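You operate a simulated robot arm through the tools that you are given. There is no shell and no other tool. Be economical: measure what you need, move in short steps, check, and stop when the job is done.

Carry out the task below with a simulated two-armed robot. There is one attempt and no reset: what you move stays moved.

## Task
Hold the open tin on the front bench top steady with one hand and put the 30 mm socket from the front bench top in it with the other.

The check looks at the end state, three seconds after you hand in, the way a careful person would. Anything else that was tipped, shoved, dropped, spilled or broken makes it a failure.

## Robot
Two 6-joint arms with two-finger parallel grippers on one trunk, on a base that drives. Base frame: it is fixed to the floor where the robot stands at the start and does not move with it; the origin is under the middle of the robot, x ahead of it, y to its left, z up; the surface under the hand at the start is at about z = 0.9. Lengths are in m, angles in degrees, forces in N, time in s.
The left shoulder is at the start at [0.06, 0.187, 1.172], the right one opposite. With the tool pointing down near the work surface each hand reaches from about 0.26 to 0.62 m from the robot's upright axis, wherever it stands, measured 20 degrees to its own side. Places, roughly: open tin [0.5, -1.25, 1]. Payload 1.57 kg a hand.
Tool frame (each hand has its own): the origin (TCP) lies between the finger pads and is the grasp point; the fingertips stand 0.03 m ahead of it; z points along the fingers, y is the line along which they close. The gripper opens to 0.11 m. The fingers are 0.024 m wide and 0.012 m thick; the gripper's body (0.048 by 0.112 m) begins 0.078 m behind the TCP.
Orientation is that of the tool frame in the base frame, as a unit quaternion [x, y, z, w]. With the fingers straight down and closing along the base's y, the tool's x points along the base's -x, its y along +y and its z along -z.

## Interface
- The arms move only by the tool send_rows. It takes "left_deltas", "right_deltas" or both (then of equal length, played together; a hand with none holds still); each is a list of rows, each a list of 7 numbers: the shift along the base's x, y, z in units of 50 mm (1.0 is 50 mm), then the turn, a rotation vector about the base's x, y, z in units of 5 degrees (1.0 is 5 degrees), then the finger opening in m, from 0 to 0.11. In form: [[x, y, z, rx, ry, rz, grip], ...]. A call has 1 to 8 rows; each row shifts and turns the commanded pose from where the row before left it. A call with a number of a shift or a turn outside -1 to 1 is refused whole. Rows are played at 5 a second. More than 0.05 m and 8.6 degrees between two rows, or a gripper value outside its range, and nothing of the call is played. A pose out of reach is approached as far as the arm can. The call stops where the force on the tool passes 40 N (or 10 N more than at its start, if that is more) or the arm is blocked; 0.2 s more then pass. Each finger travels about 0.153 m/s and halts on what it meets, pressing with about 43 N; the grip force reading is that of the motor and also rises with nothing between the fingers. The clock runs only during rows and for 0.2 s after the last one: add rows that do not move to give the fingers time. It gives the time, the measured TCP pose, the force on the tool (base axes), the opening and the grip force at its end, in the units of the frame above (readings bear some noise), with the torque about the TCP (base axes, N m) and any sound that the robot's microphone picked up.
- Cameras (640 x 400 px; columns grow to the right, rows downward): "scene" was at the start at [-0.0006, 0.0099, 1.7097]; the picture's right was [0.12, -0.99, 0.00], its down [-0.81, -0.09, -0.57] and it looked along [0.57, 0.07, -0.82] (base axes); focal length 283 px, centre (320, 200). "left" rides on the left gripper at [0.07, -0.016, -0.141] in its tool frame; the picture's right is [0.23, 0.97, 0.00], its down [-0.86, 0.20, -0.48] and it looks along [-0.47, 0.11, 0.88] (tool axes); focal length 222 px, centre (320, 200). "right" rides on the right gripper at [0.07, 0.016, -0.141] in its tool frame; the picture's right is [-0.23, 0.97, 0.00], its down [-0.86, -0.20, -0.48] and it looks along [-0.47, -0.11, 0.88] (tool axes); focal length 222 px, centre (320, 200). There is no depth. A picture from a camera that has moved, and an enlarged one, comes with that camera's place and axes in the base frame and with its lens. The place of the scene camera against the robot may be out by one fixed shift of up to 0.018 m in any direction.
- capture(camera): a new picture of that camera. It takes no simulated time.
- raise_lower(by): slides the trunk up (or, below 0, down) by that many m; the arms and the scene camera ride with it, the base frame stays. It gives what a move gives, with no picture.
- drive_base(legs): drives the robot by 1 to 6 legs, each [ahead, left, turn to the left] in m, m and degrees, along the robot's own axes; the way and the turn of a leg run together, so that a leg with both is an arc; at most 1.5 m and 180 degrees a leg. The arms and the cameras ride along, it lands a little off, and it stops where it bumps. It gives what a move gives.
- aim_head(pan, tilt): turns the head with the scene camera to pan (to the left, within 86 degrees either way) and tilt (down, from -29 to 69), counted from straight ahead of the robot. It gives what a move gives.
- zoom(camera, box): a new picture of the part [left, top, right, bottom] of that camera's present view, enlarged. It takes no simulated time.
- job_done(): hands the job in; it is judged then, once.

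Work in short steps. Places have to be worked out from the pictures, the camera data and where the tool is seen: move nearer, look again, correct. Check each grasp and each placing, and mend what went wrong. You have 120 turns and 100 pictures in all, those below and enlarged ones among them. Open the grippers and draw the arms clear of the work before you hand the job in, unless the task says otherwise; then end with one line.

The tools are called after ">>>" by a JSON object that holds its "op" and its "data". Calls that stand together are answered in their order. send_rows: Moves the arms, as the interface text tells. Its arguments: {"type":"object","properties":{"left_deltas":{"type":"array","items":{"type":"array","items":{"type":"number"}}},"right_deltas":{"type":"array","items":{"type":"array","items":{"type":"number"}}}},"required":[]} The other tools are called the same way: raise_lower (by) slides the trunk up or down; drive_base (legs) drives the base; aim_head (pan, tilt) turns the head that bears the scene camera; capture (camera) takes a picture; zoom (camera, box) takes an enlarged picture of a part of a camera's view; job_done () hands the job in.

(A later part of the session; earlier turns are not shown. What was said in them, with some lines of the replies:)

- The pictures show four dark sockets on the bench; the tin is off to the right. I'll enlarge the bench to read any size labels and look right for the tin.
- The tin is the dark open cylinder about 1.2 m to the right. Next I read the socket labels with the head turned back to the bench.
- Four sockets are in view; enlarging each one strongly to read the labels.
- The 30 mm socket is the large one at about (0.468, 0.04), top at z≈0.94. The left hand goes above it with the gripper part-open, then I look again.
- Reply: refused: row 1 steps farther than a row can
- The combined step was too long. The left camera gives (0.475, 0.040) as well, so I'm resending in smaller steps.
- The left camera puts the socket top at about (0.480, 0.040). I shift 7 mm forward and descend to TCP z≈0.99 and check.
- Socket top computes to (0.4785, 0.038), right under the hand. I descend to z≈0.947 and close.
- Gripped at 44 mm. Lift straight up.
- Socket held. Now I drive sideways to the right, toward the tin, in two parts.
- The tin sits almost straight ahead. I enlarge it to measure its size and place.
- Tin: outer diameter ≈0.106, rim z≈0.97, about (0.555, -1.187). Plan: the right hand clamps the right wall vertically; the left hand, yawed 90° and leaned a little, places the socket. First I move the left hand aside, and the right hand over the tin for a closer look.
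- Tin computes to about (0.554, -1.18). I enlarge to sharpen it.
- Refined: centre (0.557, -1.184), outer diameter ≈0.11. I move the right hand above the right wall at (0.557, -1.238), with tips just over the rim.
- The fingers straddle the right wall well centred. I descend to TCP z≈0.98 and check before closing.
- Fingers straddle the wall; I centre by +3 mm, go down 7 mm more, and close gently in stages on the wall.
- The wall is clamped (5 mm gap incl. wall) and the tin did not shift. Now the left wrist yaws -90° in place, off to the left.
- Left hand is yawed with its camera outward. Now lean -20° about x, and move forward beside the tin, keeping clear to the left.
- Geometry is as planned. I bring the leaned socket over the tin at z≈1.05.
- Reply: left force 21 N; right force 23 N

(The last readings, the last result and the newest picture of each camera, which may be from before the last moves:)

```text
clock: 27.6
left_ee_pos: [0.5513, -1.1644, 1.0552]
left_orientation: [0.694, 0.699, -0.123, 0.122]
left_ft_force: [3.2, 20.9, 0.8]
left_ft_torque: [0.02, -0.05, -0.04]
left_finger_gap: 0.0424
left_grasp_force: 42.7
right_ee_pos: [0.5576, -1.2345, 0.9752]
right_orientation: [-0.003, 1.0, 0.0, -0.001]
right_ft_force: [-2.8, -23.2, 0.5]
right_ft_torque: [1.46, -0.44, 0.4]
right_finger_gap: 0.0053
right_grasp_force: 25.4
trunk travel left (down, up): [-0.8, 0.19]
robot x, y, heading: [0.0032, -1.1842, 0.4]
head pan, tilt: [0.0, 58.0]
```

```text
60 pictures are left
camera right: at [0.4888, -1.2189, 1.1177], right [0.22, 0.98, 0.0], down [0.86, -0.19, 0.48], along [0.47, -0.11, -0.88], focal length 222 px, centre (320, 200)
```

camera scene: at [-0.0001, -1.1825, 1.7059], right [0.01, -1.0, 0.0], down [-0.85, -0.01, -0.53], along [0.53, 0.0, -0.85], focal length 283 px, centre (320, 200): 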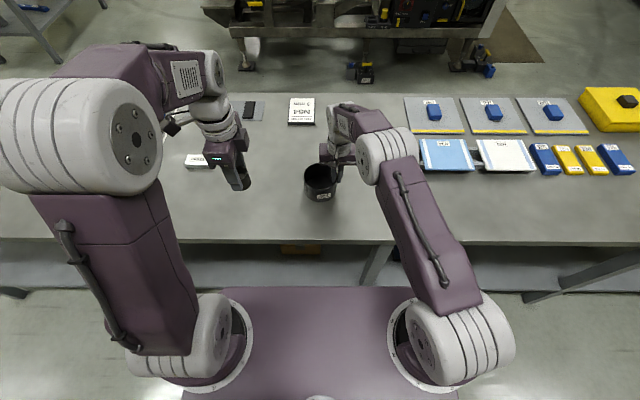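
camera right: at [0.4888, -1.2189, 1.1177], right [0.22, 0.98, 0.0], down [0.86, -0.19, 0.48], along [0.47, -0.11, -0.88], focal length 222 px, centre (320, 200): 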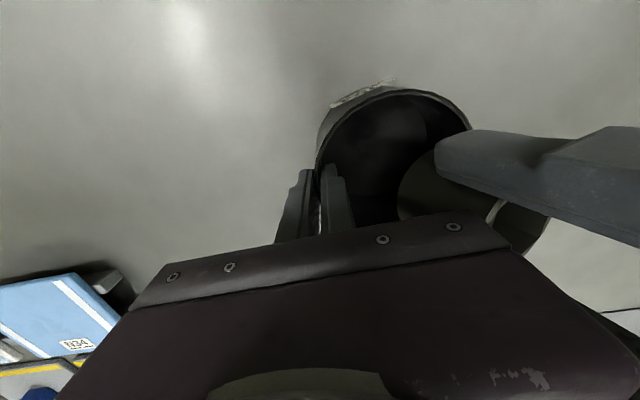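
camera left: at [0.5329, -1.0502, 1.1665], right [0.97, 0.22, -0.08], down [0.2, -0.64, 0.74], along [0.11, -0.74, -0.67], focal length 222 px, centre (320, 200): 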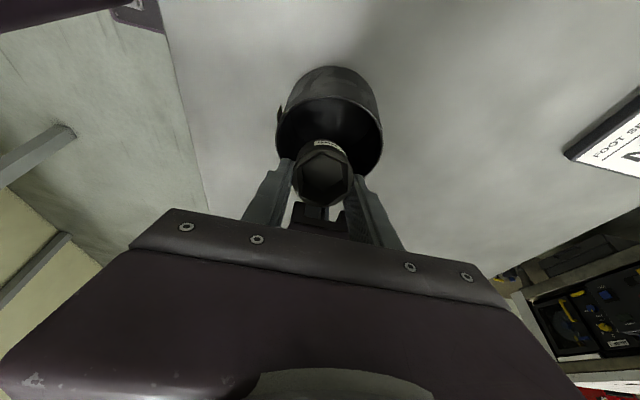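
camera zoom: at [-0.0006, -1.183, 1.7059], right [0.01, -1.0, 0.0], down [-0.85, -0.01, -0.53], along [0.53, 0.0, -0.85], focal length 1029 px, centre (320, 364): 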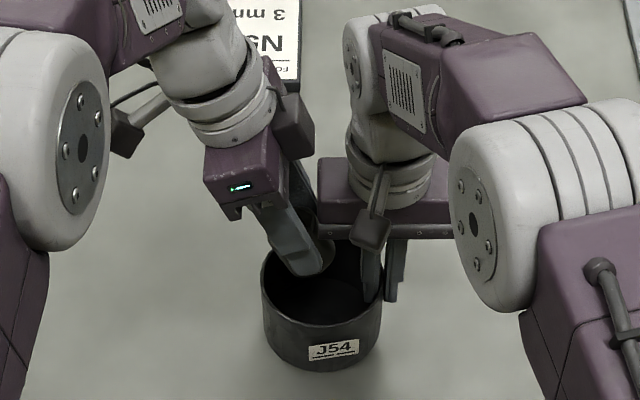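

Contact: the socket's edge touched the right gripper's body (still above its lower face). I back off 3 cm left, check the grip and tin.

>>> {"op": "send_rows", "data": {"left_deltas": [[0, 0.4, 0, 0, 0, 0, 0.03], [0, 0.2, 0, 0, 0, 0, 0.03], [0, 0, 0, 0, 0, 0, 0.03]]}}

>>> {"op": "capture", "data": {"camera": "left"}}

>>> {"op": "zoom", "data": {"camera": "scene", "box": [260, 100, 380, 210]}}

>>> {"op": "zoom", "data": {"camera": "left", "box": [220, 40, 420, 240]}}

```text
clock: 28.4
left_ee_pos: [0.5516, -1.1353, 1.0555]
left_orientation: [0.694, 0.698, -0.124, 0.122]
left_ft_force: [0.5, 1.0, -2.1]
left_ft_torque: [0.0, 0.01, -0.01]
left_finger_gap: 0.0432
left_grasp_force: 42.8
right_ee_pos: [0.5582, -1.2338, 0.9767]
right_orientation: [-0.003, 1.0, 0.0, -0.001]
right_ft_force: [0.3, 0.4, -0.1]
right_ft_torque: [-0.06, 0.02, -0.01]
right_finger_gap: 0.0054
right_grasp_force: 25.3
trunk travel left (down, up): [-0.8, 0.19]
robot x, y, heading: [0.0018, -1.1876, 0.3]
head pan, tilt: [0.0, 58.0]
```

```text
59 pictures are left
camera left: at [0.5338, -1.0214, 1.1658], right [0.97, 0.22, -0.08], down [0.21, -0.64, 0.74], along [0.11, -0.74, -0.67], focal length 222 px, centre (320, 200)
```

left: 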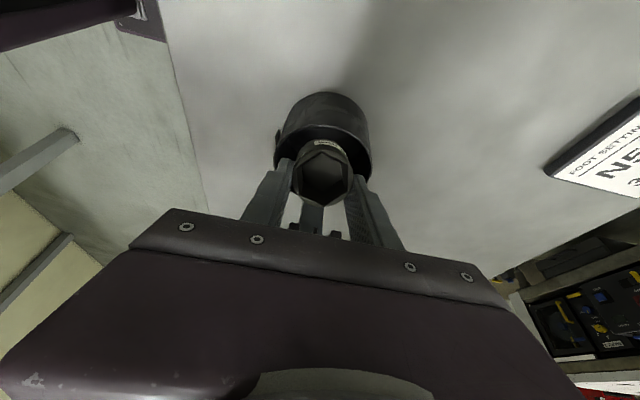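

```text
3.64 times, centred on (320, 155) of scene
camera zoom: at [0.0001, -1.183, 1.7059], right [0.01, -1.0, 0.0], down [-0.85, -0.01, -0.53], along [0.53, 0.0, -0.85], focal length 1029 px, centre (320, 364)
```

zoom: 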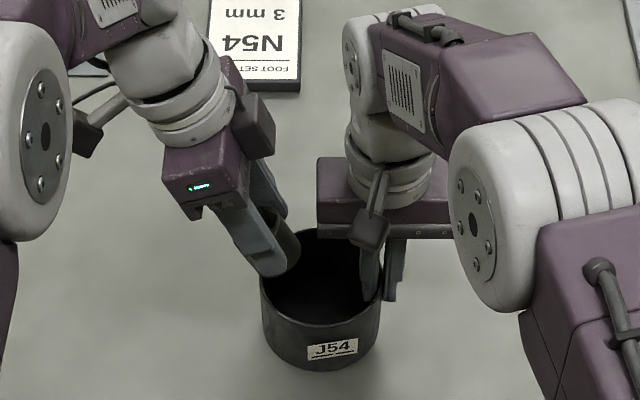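

```text
2.00 times, centred on (320, 140) of left
camera zoom: at [0.5338, -1.0214, 1.1658], right [0.97, 0.22, -0.08], down [0.21, -0.64, 0.74], along [0.11, -0.74, -0.67], focal length 444 px, centre (320, 320)
```

zoom: 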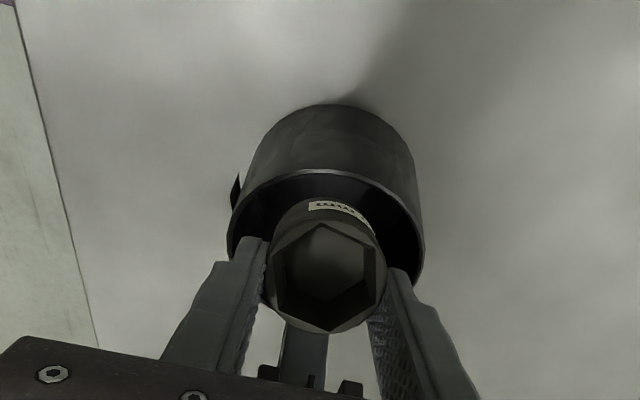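

Grip still holds, tin unmoved. I lower first to z≈1.037 (socket below the right body's face, still over the rim), then move in to y≈-1.160.

>>> {"op": "send_rows", "data": {"left_deltas": [[0, 0, -0.37, 0, 0, 0, 0.03], [0, -0.25, 0, 0, 0, 0, 0.03], [0, -0.25, 0, 0, 0, 0, 0.03], [0, 0, 0, 0, 0, 0, 0.03]]}}

>>> {"op": "capture", "data": {"camera": "left"}}

>>> {"op": "zoom", "data": {"camera": "scene", "box": [260, 100, 380, 210]}}

>>> {"op": "capture", "data": {"camera": "right"}}

```text
clock: 29.4
left_ee_pos: [0.5526, -1.1597, 1.0357]
left_orientation: [0.695, 0.698, -0.124, 0.121]
left_ft_force: [0.6, 0.0, -2.1]
left_ft_torque: [-0.02, 0.0, 0.01]
left_finger_gap: 0.0427
left_grasp_force: 43.2
right_ee_pos: [0.5582, -1.2347, 0.9743]
right_orientation: [-0.003, 1.0, 0.001, -0.001]
right_ft_force: [-0.3, 0.1, 0.2]
right_ft_torque: [-0.01, 0.07, 0.04]
right_finger_gap: 0.0053
right_grasp_force: 25.5
trunk travel left (down, up): [-0.8, 0.19]
robot x, y, heading: [0.0072, -1.1833, 0.5]
head pan, tilt: [0.0, 58.0]
```

```text
56 pictures are left
camera left: at [0.5344, -1.0459, 1.147], right [0.97, 0.22, -0.08], down [0.21, -0.64, 0.74], along [0.11, -0.74, -0.67], focal length 222 px, centre (320, 200)
```

left: 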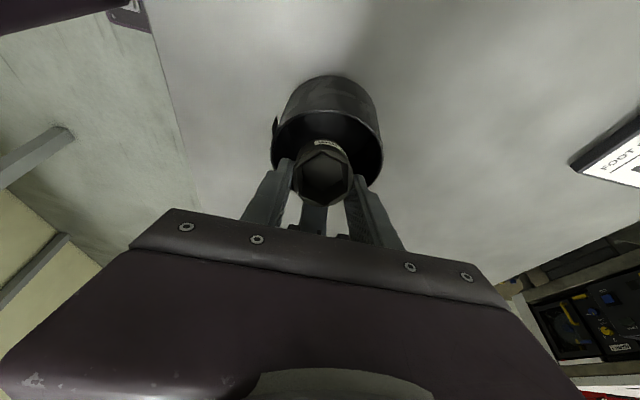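

```text
3.64 times, centred on (320, 155) of scene
camera zoom: at [0.0, -1.1825, 1.7059], right [0.01, -1.0, 0.0], down [-0.85, -0.01, -0.53], along [0.53, 0.0, -0.85], focal length 1029 px, centre (320, 364)
```

zoom: 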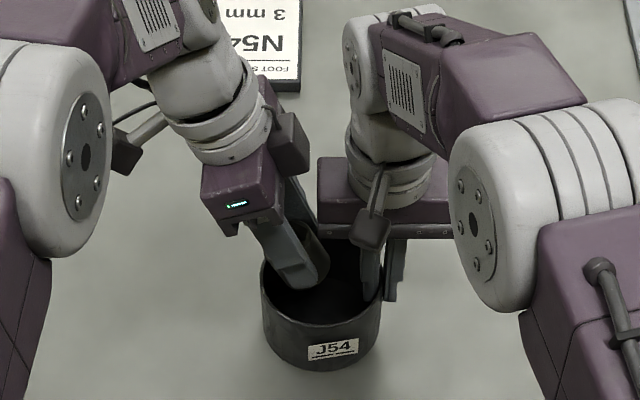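

```text
54 pictures are left
camera right: at [0.4893, -1.2182, 1.1177], right [0.22, 0.98, 0.0], down [0.86, -0.19, 0.48], along [0.47, -0.11, -0.88], focal length 222 px, centre (320, 200)
```

right: 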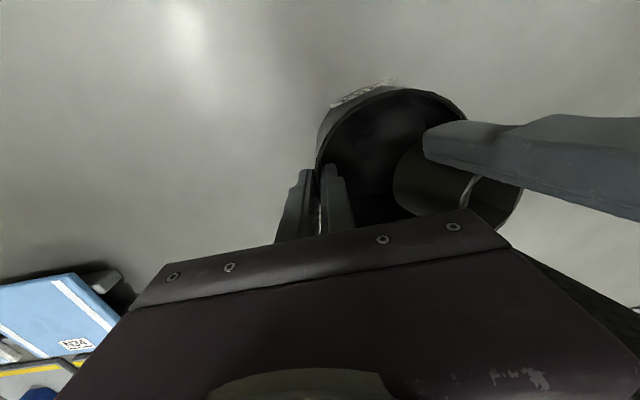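

No contact now. I lower slowly into the tin, watching force.

>>> {"op": "send_rows", "data": {"left_deltas": [[0, 0, -0.35, 0, 0, 0, 0.03], [0, 0, -0.35, 0, 0, 0, 0.03], [0, 0, -0.35, 0, 0, 0, 0.03], [0, 0, -0.3, 0, 0, 0, 0.03], [0, 0, 0, 0, 0, 0, 0.03]]}}

>>> {"op": "capture", "data": {"camera": "left"}}

>>> {"op": "zoom", "data": {"camera": "scene", "box": [260, 100, 380, 210]}}

>>> {"op": "zoom", "data": {"camera": "right", "box": [260, 60, 560, 260]}}

```text
clock: 30.6
left_ee_pos: [0.5524, -1.1597, 0.9727]
left_orientation: [0.694, 0.698, -0.123, 0.124]
left_ft_force: [-3.9, 5.7, 31.0]
left_ft_torque: [0.48, 1.17, -0.16]
left_finger_gap: 0.0432
left_grasp_force: 42.7
right_ee_pos: [0.557, -1.2338, 0.9761]
right_orientation: [-0.004, 1.0, -0.001, 0.001]
right_ft_force: [4.4, -2.7, -9.8]
right_ft_torque: [-0.63, -0.84, -0.19]
right_finger_gap: 0.0052
right_grasp_force: 26.0
trunk travel left (down, up): [-0.8, 0.19]
robot x, y, heading: [-0.0013, -1.1863, 0.6]
head pan, tilt: [0.0, 58.0]
```

```text
53 pictures are left
camera left: at [0.5338, -1.0465, 1.0824], right [0.97, 0.22, -0.08], down [0.2, -0.64, 0.74], along [0.12, -0.74, -0.66], focal length 222 px, centre (320, 200)
```

left: 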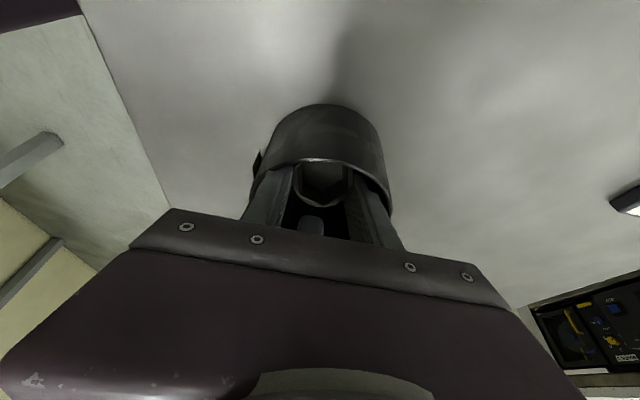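

```text
3.64 times, centred on (320, 155) of scene
camera zoom: at [-0.0028, -1.1822, 1.7062], right [0.01, -1.0, 0.0], down [-0.85, -0.01, -0.53], along [0.53, 0.0, -0.85], focal length 1029 px, centre (320, 364)
```

zoom: 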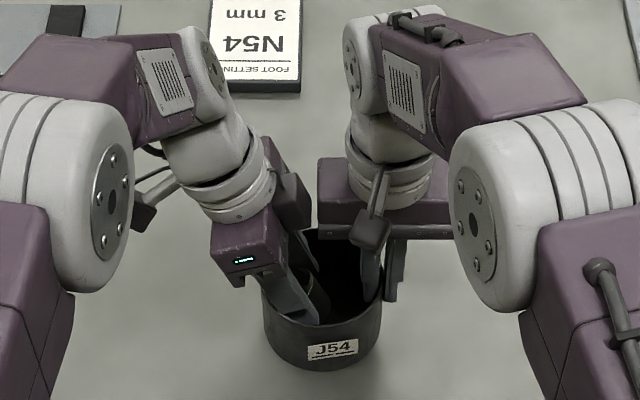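

```text
2.00 times, centred on (410, 160) of right
camera zoom: at [0.4875, -1.2181, 1.1183], right [0.22, 0.98, 0.0], down [0.86, -0.19, 0.48], along [0.47, -0.11, -0.88], focal length 444 px, centre (140, 280)
```

zoom: 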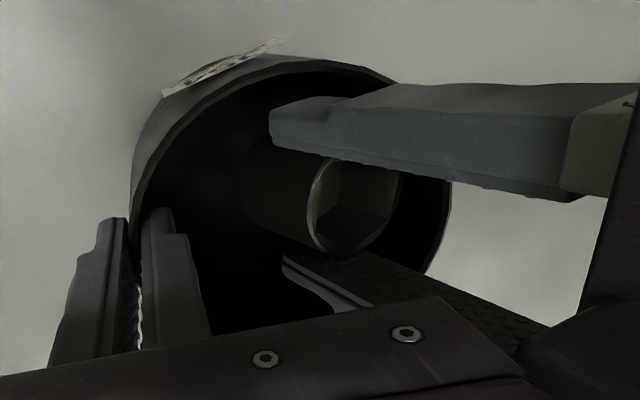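

31 N at z 0.973, and the torque places the contact at the near finger's outer-left edge, on the rim at the left front where the tin is narrower. I lift 15 mm, shift 11 mm right toward the tin's middle (still clear of the right hand), and go down again.

>>> {"op": "send_rows", "data": {"left_deltas": [[0, 0, 0.3, 0, 0, 0, 0.03], [0.05, -0.11, 0, 0, 0, 0, 0.03], [0, -0.11, 0, 0, 0, 0, 0.03], [0, 0, -0.2, 0, 0, 0, 0.03], [0, 0, 0, 0, 0, 0, 0.03]]}}

>>> {"op": "zoom", "data": {"camera": "left", "box": [220, 60, 420, 260]}}

>>> {"op": "zoom", "data": {"camera": "scene", "box": [280, 140, 360, 210]}}

>>> {"op": "zoom", "data": {"camera": "right", "box": [260, 60, 560, 260]}}

```text
clock: 31.5
left_ee_pos: [0.5549, -1.1664, 0.9822]
left_orientation: [0.694, 0.699, -0.123, 0.12]
left_ft_force: [-0.3, 2.9, -0.1]
left_ft_torque: [-0.23, 0.01, -0.07]
left_finger_gap: 0.0429
left_grasp_force: 43.3
right_ee_pos: [0.5604, -1.2391, 0.976]
right_orientation: [0.0, 1.0, -0.002, 0.001]
right_ft_force: [-0.8, -1.4, 2.2]
right_ft_torque: [0.35, 0.24, -0.01]
right_finger_gap: 0.0054
right_grasp_force: 25.9
trunk travel left (down, up): [-0.8, 0.19]
robot x, y, heading: [0.0042, -1.1812, 0.7]
head pan, tilt: [0.0, 58.0]
stopped in row 4 (left hand): the force on the tool passed its limit at 50 N (the readings are from after the stop); the commanded pose is now the measured one
```

```text
2.00 times, centred on (320, 160) of left
camera zoom: at [0.5379, -1.054, 1.0924], right [0.97, 0.22, -0.08], down [0.21, -0.64, 0.74], along [0.11, -0.74, -0.67], focal length 444 px, centre (320, 280)
```

zoom: 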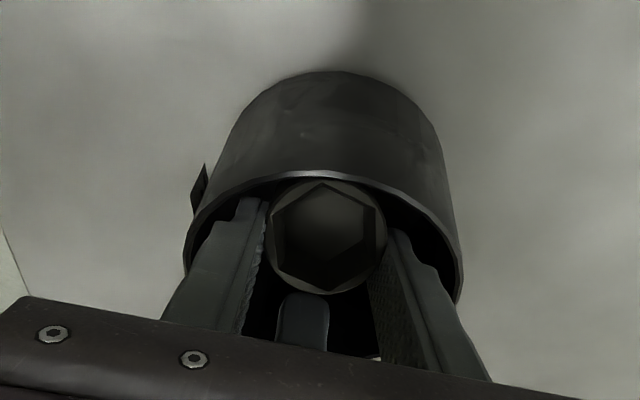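

```text
5.71 times, centred on (320, 175) of scene
camera zoom: at [-0.0005, -1.1824, 1.7059], right [0.01, -1.0, 0.0], down [-0.85, -0.01, -0.53], along [0.53, 0.0, -0.85], focal length 1617 px, centre (320, 343)
```

zoom: 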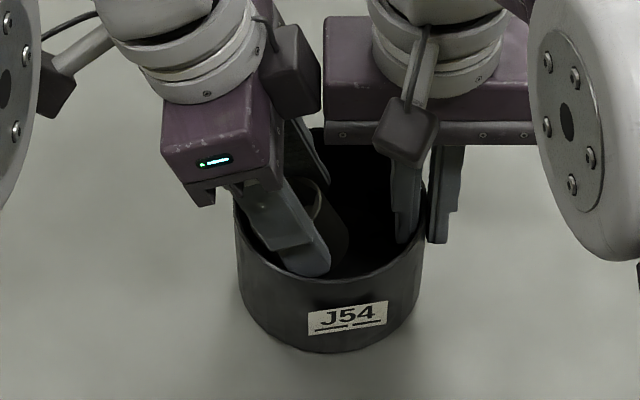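

```text
2.00 times, centred on (410, 160) of right
camera zoom: at [0.4902, -1.2215, 1.1177], right [0.23, 0.97, 0.0], down [0.85, -0.2, 0.48], along [0.47, -0.11, -0.88], focal length 444 px, centre (140, 280)
```

zoom: 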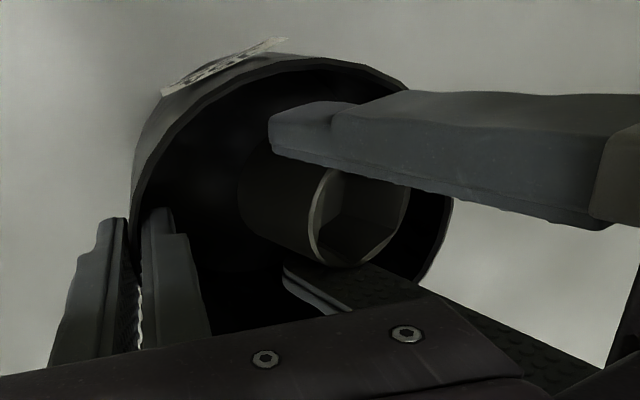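

The lateral shift made the left hand's rear box press the right gripper (both now relaxed), so lower isn't available here. The socket is well inside the tin with ~25 mm to the floor; I open just a little to let it slide down between the fingers.

>>> {"op": "send_rows", "data": {"left_deltas": [[0, 0.06, 0, 0, 0, 0, 0.03], [0, 0, 0, 0, 0, 0, 0.046], [0, 0, 0, 0, 0, 0, 0.05], [0, 0, 0, 0, 0, 0, 0.054], [0, 0, 0, 0, 0, 0, 0.054], [0, 0, 0, 0, 0, 0, 0.054]]}}

>>> {"op": "zoom", "data": {"camera": "left", "box": [220, 60, 420, 260]}}

>>> {"op": "zoom", "data": {"camera": "right", "box": [260, 60, 560, 260]}}

>>> {"op": "zoom", "data": {"camera": "scene", "box": [280, 140, 360, 210]}}

```text
clock: 32.9
left_ee_pos: [0.5561, -1.1649, 0.9828]
left_orientation: [0.694, 0.699, -0.123, 0.12]
left_ft_force: [1.7, -1.9, 0.0]
left_ft_torque: [-0.04, 0.04, 0.03]
left_finger_gap: 0.0525
left_grasp_force: 0.1
right_ee_pos: [0.5594, -1.2375, 0.977]
right_orientation: [-0.001, 1.0, -0.002, 0.0]
right_ft_force: [-0.5, 1.7, 1.9]
right_ft_torque: [0.21, 0.17, 0.01]
right_finger_gap: 0.0052
right_grasp_force: 25.5
trunk travel left (down, up): [-0.8, 0.19]
robot x, y, heading: [0.0048, -1.1863, 0.3]
head pan, tilt: [0.0, 58.0]
```

```text
2.00 times, centred on (320, 160) of left
camera zoom: at [0.538, -1.0515, 1.0931], right [0.97, 0.22, -0.08], down [0.21, -0.64, 0.74], along [0.11, -0.74, -0.67], focal length 444 px, centre (320, 280)
```

zoom: 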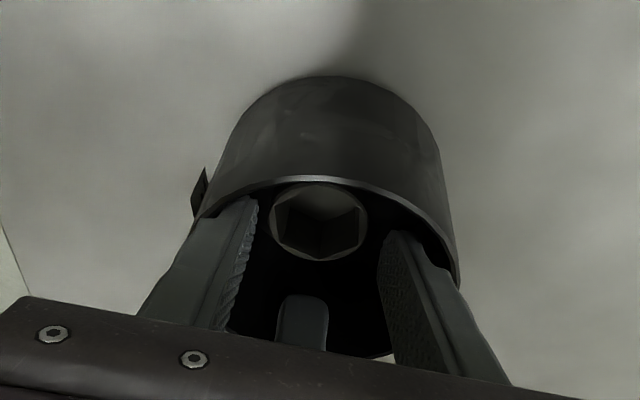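

```text
2.00 times, centred on (410, 160) of right
camera zoom: at [0.4903, -1.2215, 1.1177], right [0.23, 0.97, 0.0], down [0.85, -0.2, 0.48], along [0.47, -0.11, -0.88], focal length 444 px, centre (140, 280)
```

zoom: 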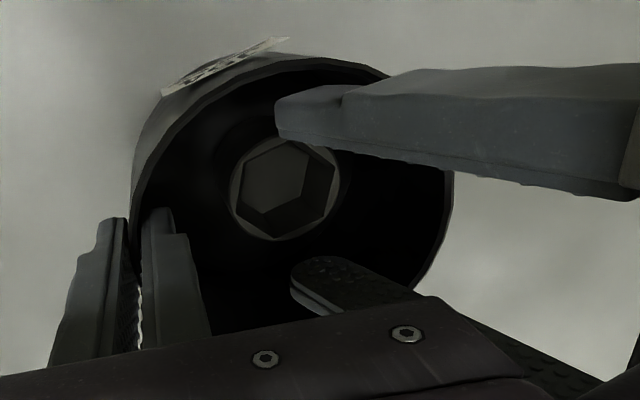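

```text
5.71 times, centred on (320, 175) of scene
camera zoom: at [-0.0003, -1.1826, 1.7059], right [0.01, -1.0, 0.0], down [-0.85, -0.01, -0.53], along [0.53, 0.0, -0.85], focal length 1617 px, centre (320, 343)
```

zoom: 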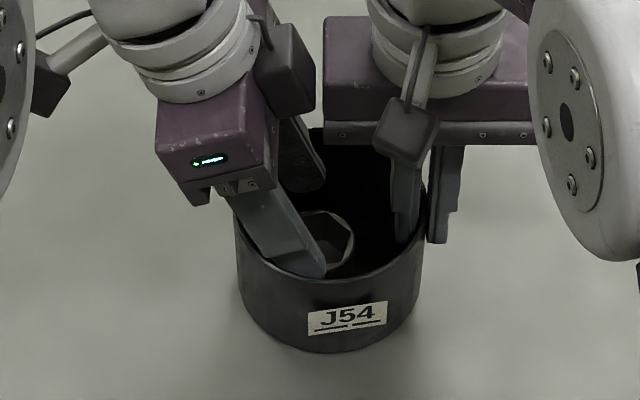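

The socket stands upright on the tin's floor. I withdraw the left hand up and left while the right still holds the tin.

>>> {"op": "send_rows", "data": {"left_deltas": [[0, 0.03, 0.2, 0, 0, 0, 0.0525], [0, 0.05, 0.3, 0, 0, 0, 0.0525], [0, 0.1, 0.4, 0, 0, 0, 0.0525], [0, 0.3, 0.8, 0, 0, 0, 0.0525], [0, 0.6, 0.6, 0, 0, 0, 0.0525], [0, 0.9, 0.4, 0, 0, 0, 0.0525], [0, 0.9, 0.4, 0, 0, 0, 0.0525], [0, 0, 0, 0, 0, 0, 0.0525]]}}

>>> {"op": "capture", "data": {"camera": "scene"}}

```text
clock: 34.7
left_ee_pos: [0.5543, -1.0213, 1.1359]
left_orientation: [0.694, 0.699, -0.124, 0.119]
left_ft_force: [-0.8, -0.4, 0.5]
left_ft_torque: [0.0, -0.02, -0.02]
left_finger_gap: 0.0527
left_grasp_force: 0.0
right_ee_pos: [0.5592, -1.2379, 0.9768]
right_orientation: [0.0, 1.0, -0.002, 0.001]
right_ft_force: [0.2, 2.0, 2.0]
right_ft_torque: [0.14, 0.25, -0.08]
right_finger_gap: 0.0052
right_grasp_force: 25.3
trunk travel left (down, up): [-0.8, 0.19]
robot x, y, heading: [0.0025, -1.1852, 0.2]
head pan, tilt: [0.0, 58.0]
```

```text
44 pictures are left
camera scene: at [-0.0003, -1.1832, 1.7059], right [0.01, -1.0, 0.0], down [-0.85, -0.01, -0.53], along [0.53, 0.0, -0.85], focal length 283 px, centre (320, 200)
```

scene: 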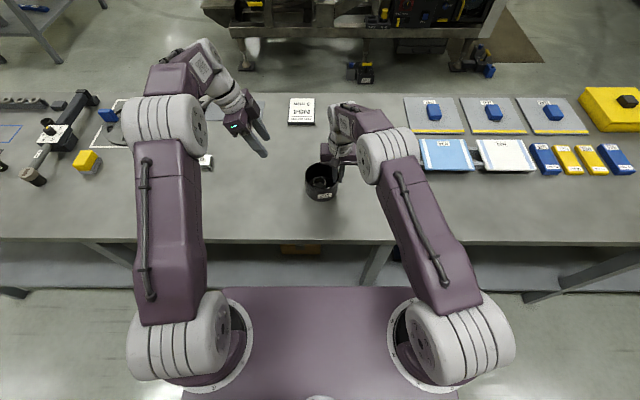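

Left is clear. Now the right hand opens gradually, symmetric about the wall, and lifts straight up.

>>> {"op": "send_rows", "data": {"right_deltas": [[0, 0, 0, 0, 0, 0, 0.01], [0, 0, 0, 0, 0, 0, 0.02], [0, 0, 0, 0, 0, 0, 0.03], [0, 0, 0, 0, 0, 0, 0.03], [0, 0, 0.4, 0, 0, 0, 0.03], [0, 0, 0.8, 0, 0, 0, 0.03], [0, 0, 1, 0, 0, 0, 0.03], [0, 0, 1, 0, 0, 0, 0.03]]}}

>>> {"op": "send_rows", "data": {"left_deltas": [[-0.7, 0.5, 0.3, 0, 0, 0, 0.0525], [-0.7, 0.3, 0.3, 0, 0, 0, 0.0525], [-0.7, 0, 0.3, 0, 0, 0, 0.0525], [0, 0, 0, 0, 0, 0, 0.0525]], "right_deltas": [[0, -0.5, 0.5, 0, 0, 0, 0.03], [-0.5, -0.8, 0, 0, 0, 0, 0.03], [-0.9, -0.4, 0, 0, 0, 0, 0.03], [0, 0, 0, 0, 0, 0, 0.03]]}}

>>> {"op": "capture", "data": {"camera": "scene"}}

>>> {"op": "zoom", "data": {"camera": "scene", "box": [280, 140, 360, 210]}}

```text
clock: 36.5
left_ee_pos: [0.5561, -1.0208, 1.1361]
left_orientation: [0.694, 0.699, -0.123, 0.12]
left_ft_force: [-0.9, -0.3, 0.0]
left_ft_torque: [-0.02, 0.0, 0.0]
left_finger_gap: 0.0526
left_grasp_force: 0.0
right_ee_pos: [0.5596, -1.2372, 1.1367]
right_orientation: [-0.001, 1.0, -0.002, 0.001]
right_ft_force: [0.3, -0.9, 0.3]
right_ft_torque: [0.0, -0.04, -0.01]
right_finger_gap: 0.03
right_grasp_force: 0.1
trunk travel left (down, up): [-0.8, 0.19]
robot x, y, heading: [0.0055, -1.1826, 0.4]
head pan, tilt: [0.0, 58.0]
```

```text
clock: 37.5
left_ee_pos: [0.4498, -0.9798, 1.1811]
left_orientation: [0.693, 0.7, -0.123, 0.12]
left_ft_force: [0.7, -0.3, 0.5]
left_ft_torque: [-0.03, 0.03, -0.03]
left_finger_gap: 0.0526
left_grasp_force: 0.0
right_ee_pos: [0.4932, -1.3195, 1.1635]
right_orientation: [-0.001, 1.0, -0.002, 0.001]
right_ft_force: [-0.3, -0.9, 0.4]
right_ft_torque: [-0.01, 0.03, -0.01]
right_finger_gap: 0.0301
right_grasp_force: 0.1
trunk travel left (down, up): [-0.8, 0.19]
robot x, y, heading: [0.0029, -1.1867, 0.5]
head pan, tilt: [0.0, 58.0]
```

```text
43 pictures are left
camera scene: at [0.0014, -1.1817, 1.7058], right [0.01, -1.0, 0.0], down [-0.85, -0.01, -0.53], along [0.53, 0.0, -0.85], focal length 283 px, centre (320, 200)
```

scene: 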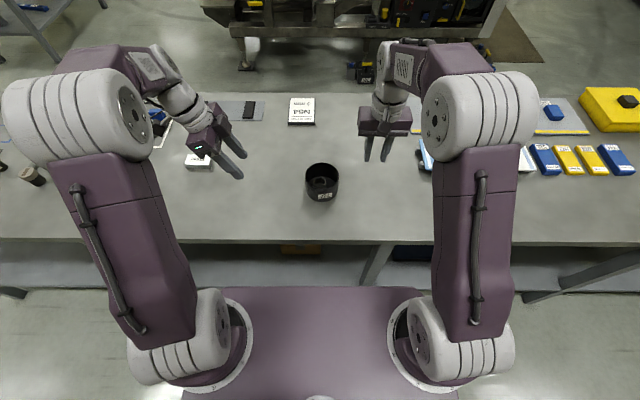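

```text
5.71 times, centred on (320, 175) of scene
camera zoom: at [0.0014, -1.1817, 1.7058], right [0.01, -1.0, 0.0], down [-0.85, -0.01, -0.53], along [0.53, 0.0, -0.85], focal length 1617 px, centre (320, 343)
```

zoom: 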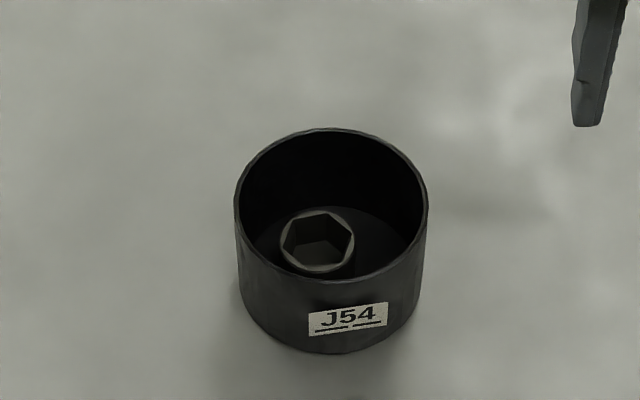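

The tin stands upright where it was, give or take a few millimetres, with the socket inside. Both hands are open and clear, and nothing else was disturbed, so I hand in.

>>> {"op": "job_done", "data": {}}

```text
The job is handed in.
```

The 30 mm socket is standing upright in the open tin. The right hand held the tin throughout; it slid about 4 mm when the hands bumped. The left hand released the socket about 25 mm above the tin's floor.
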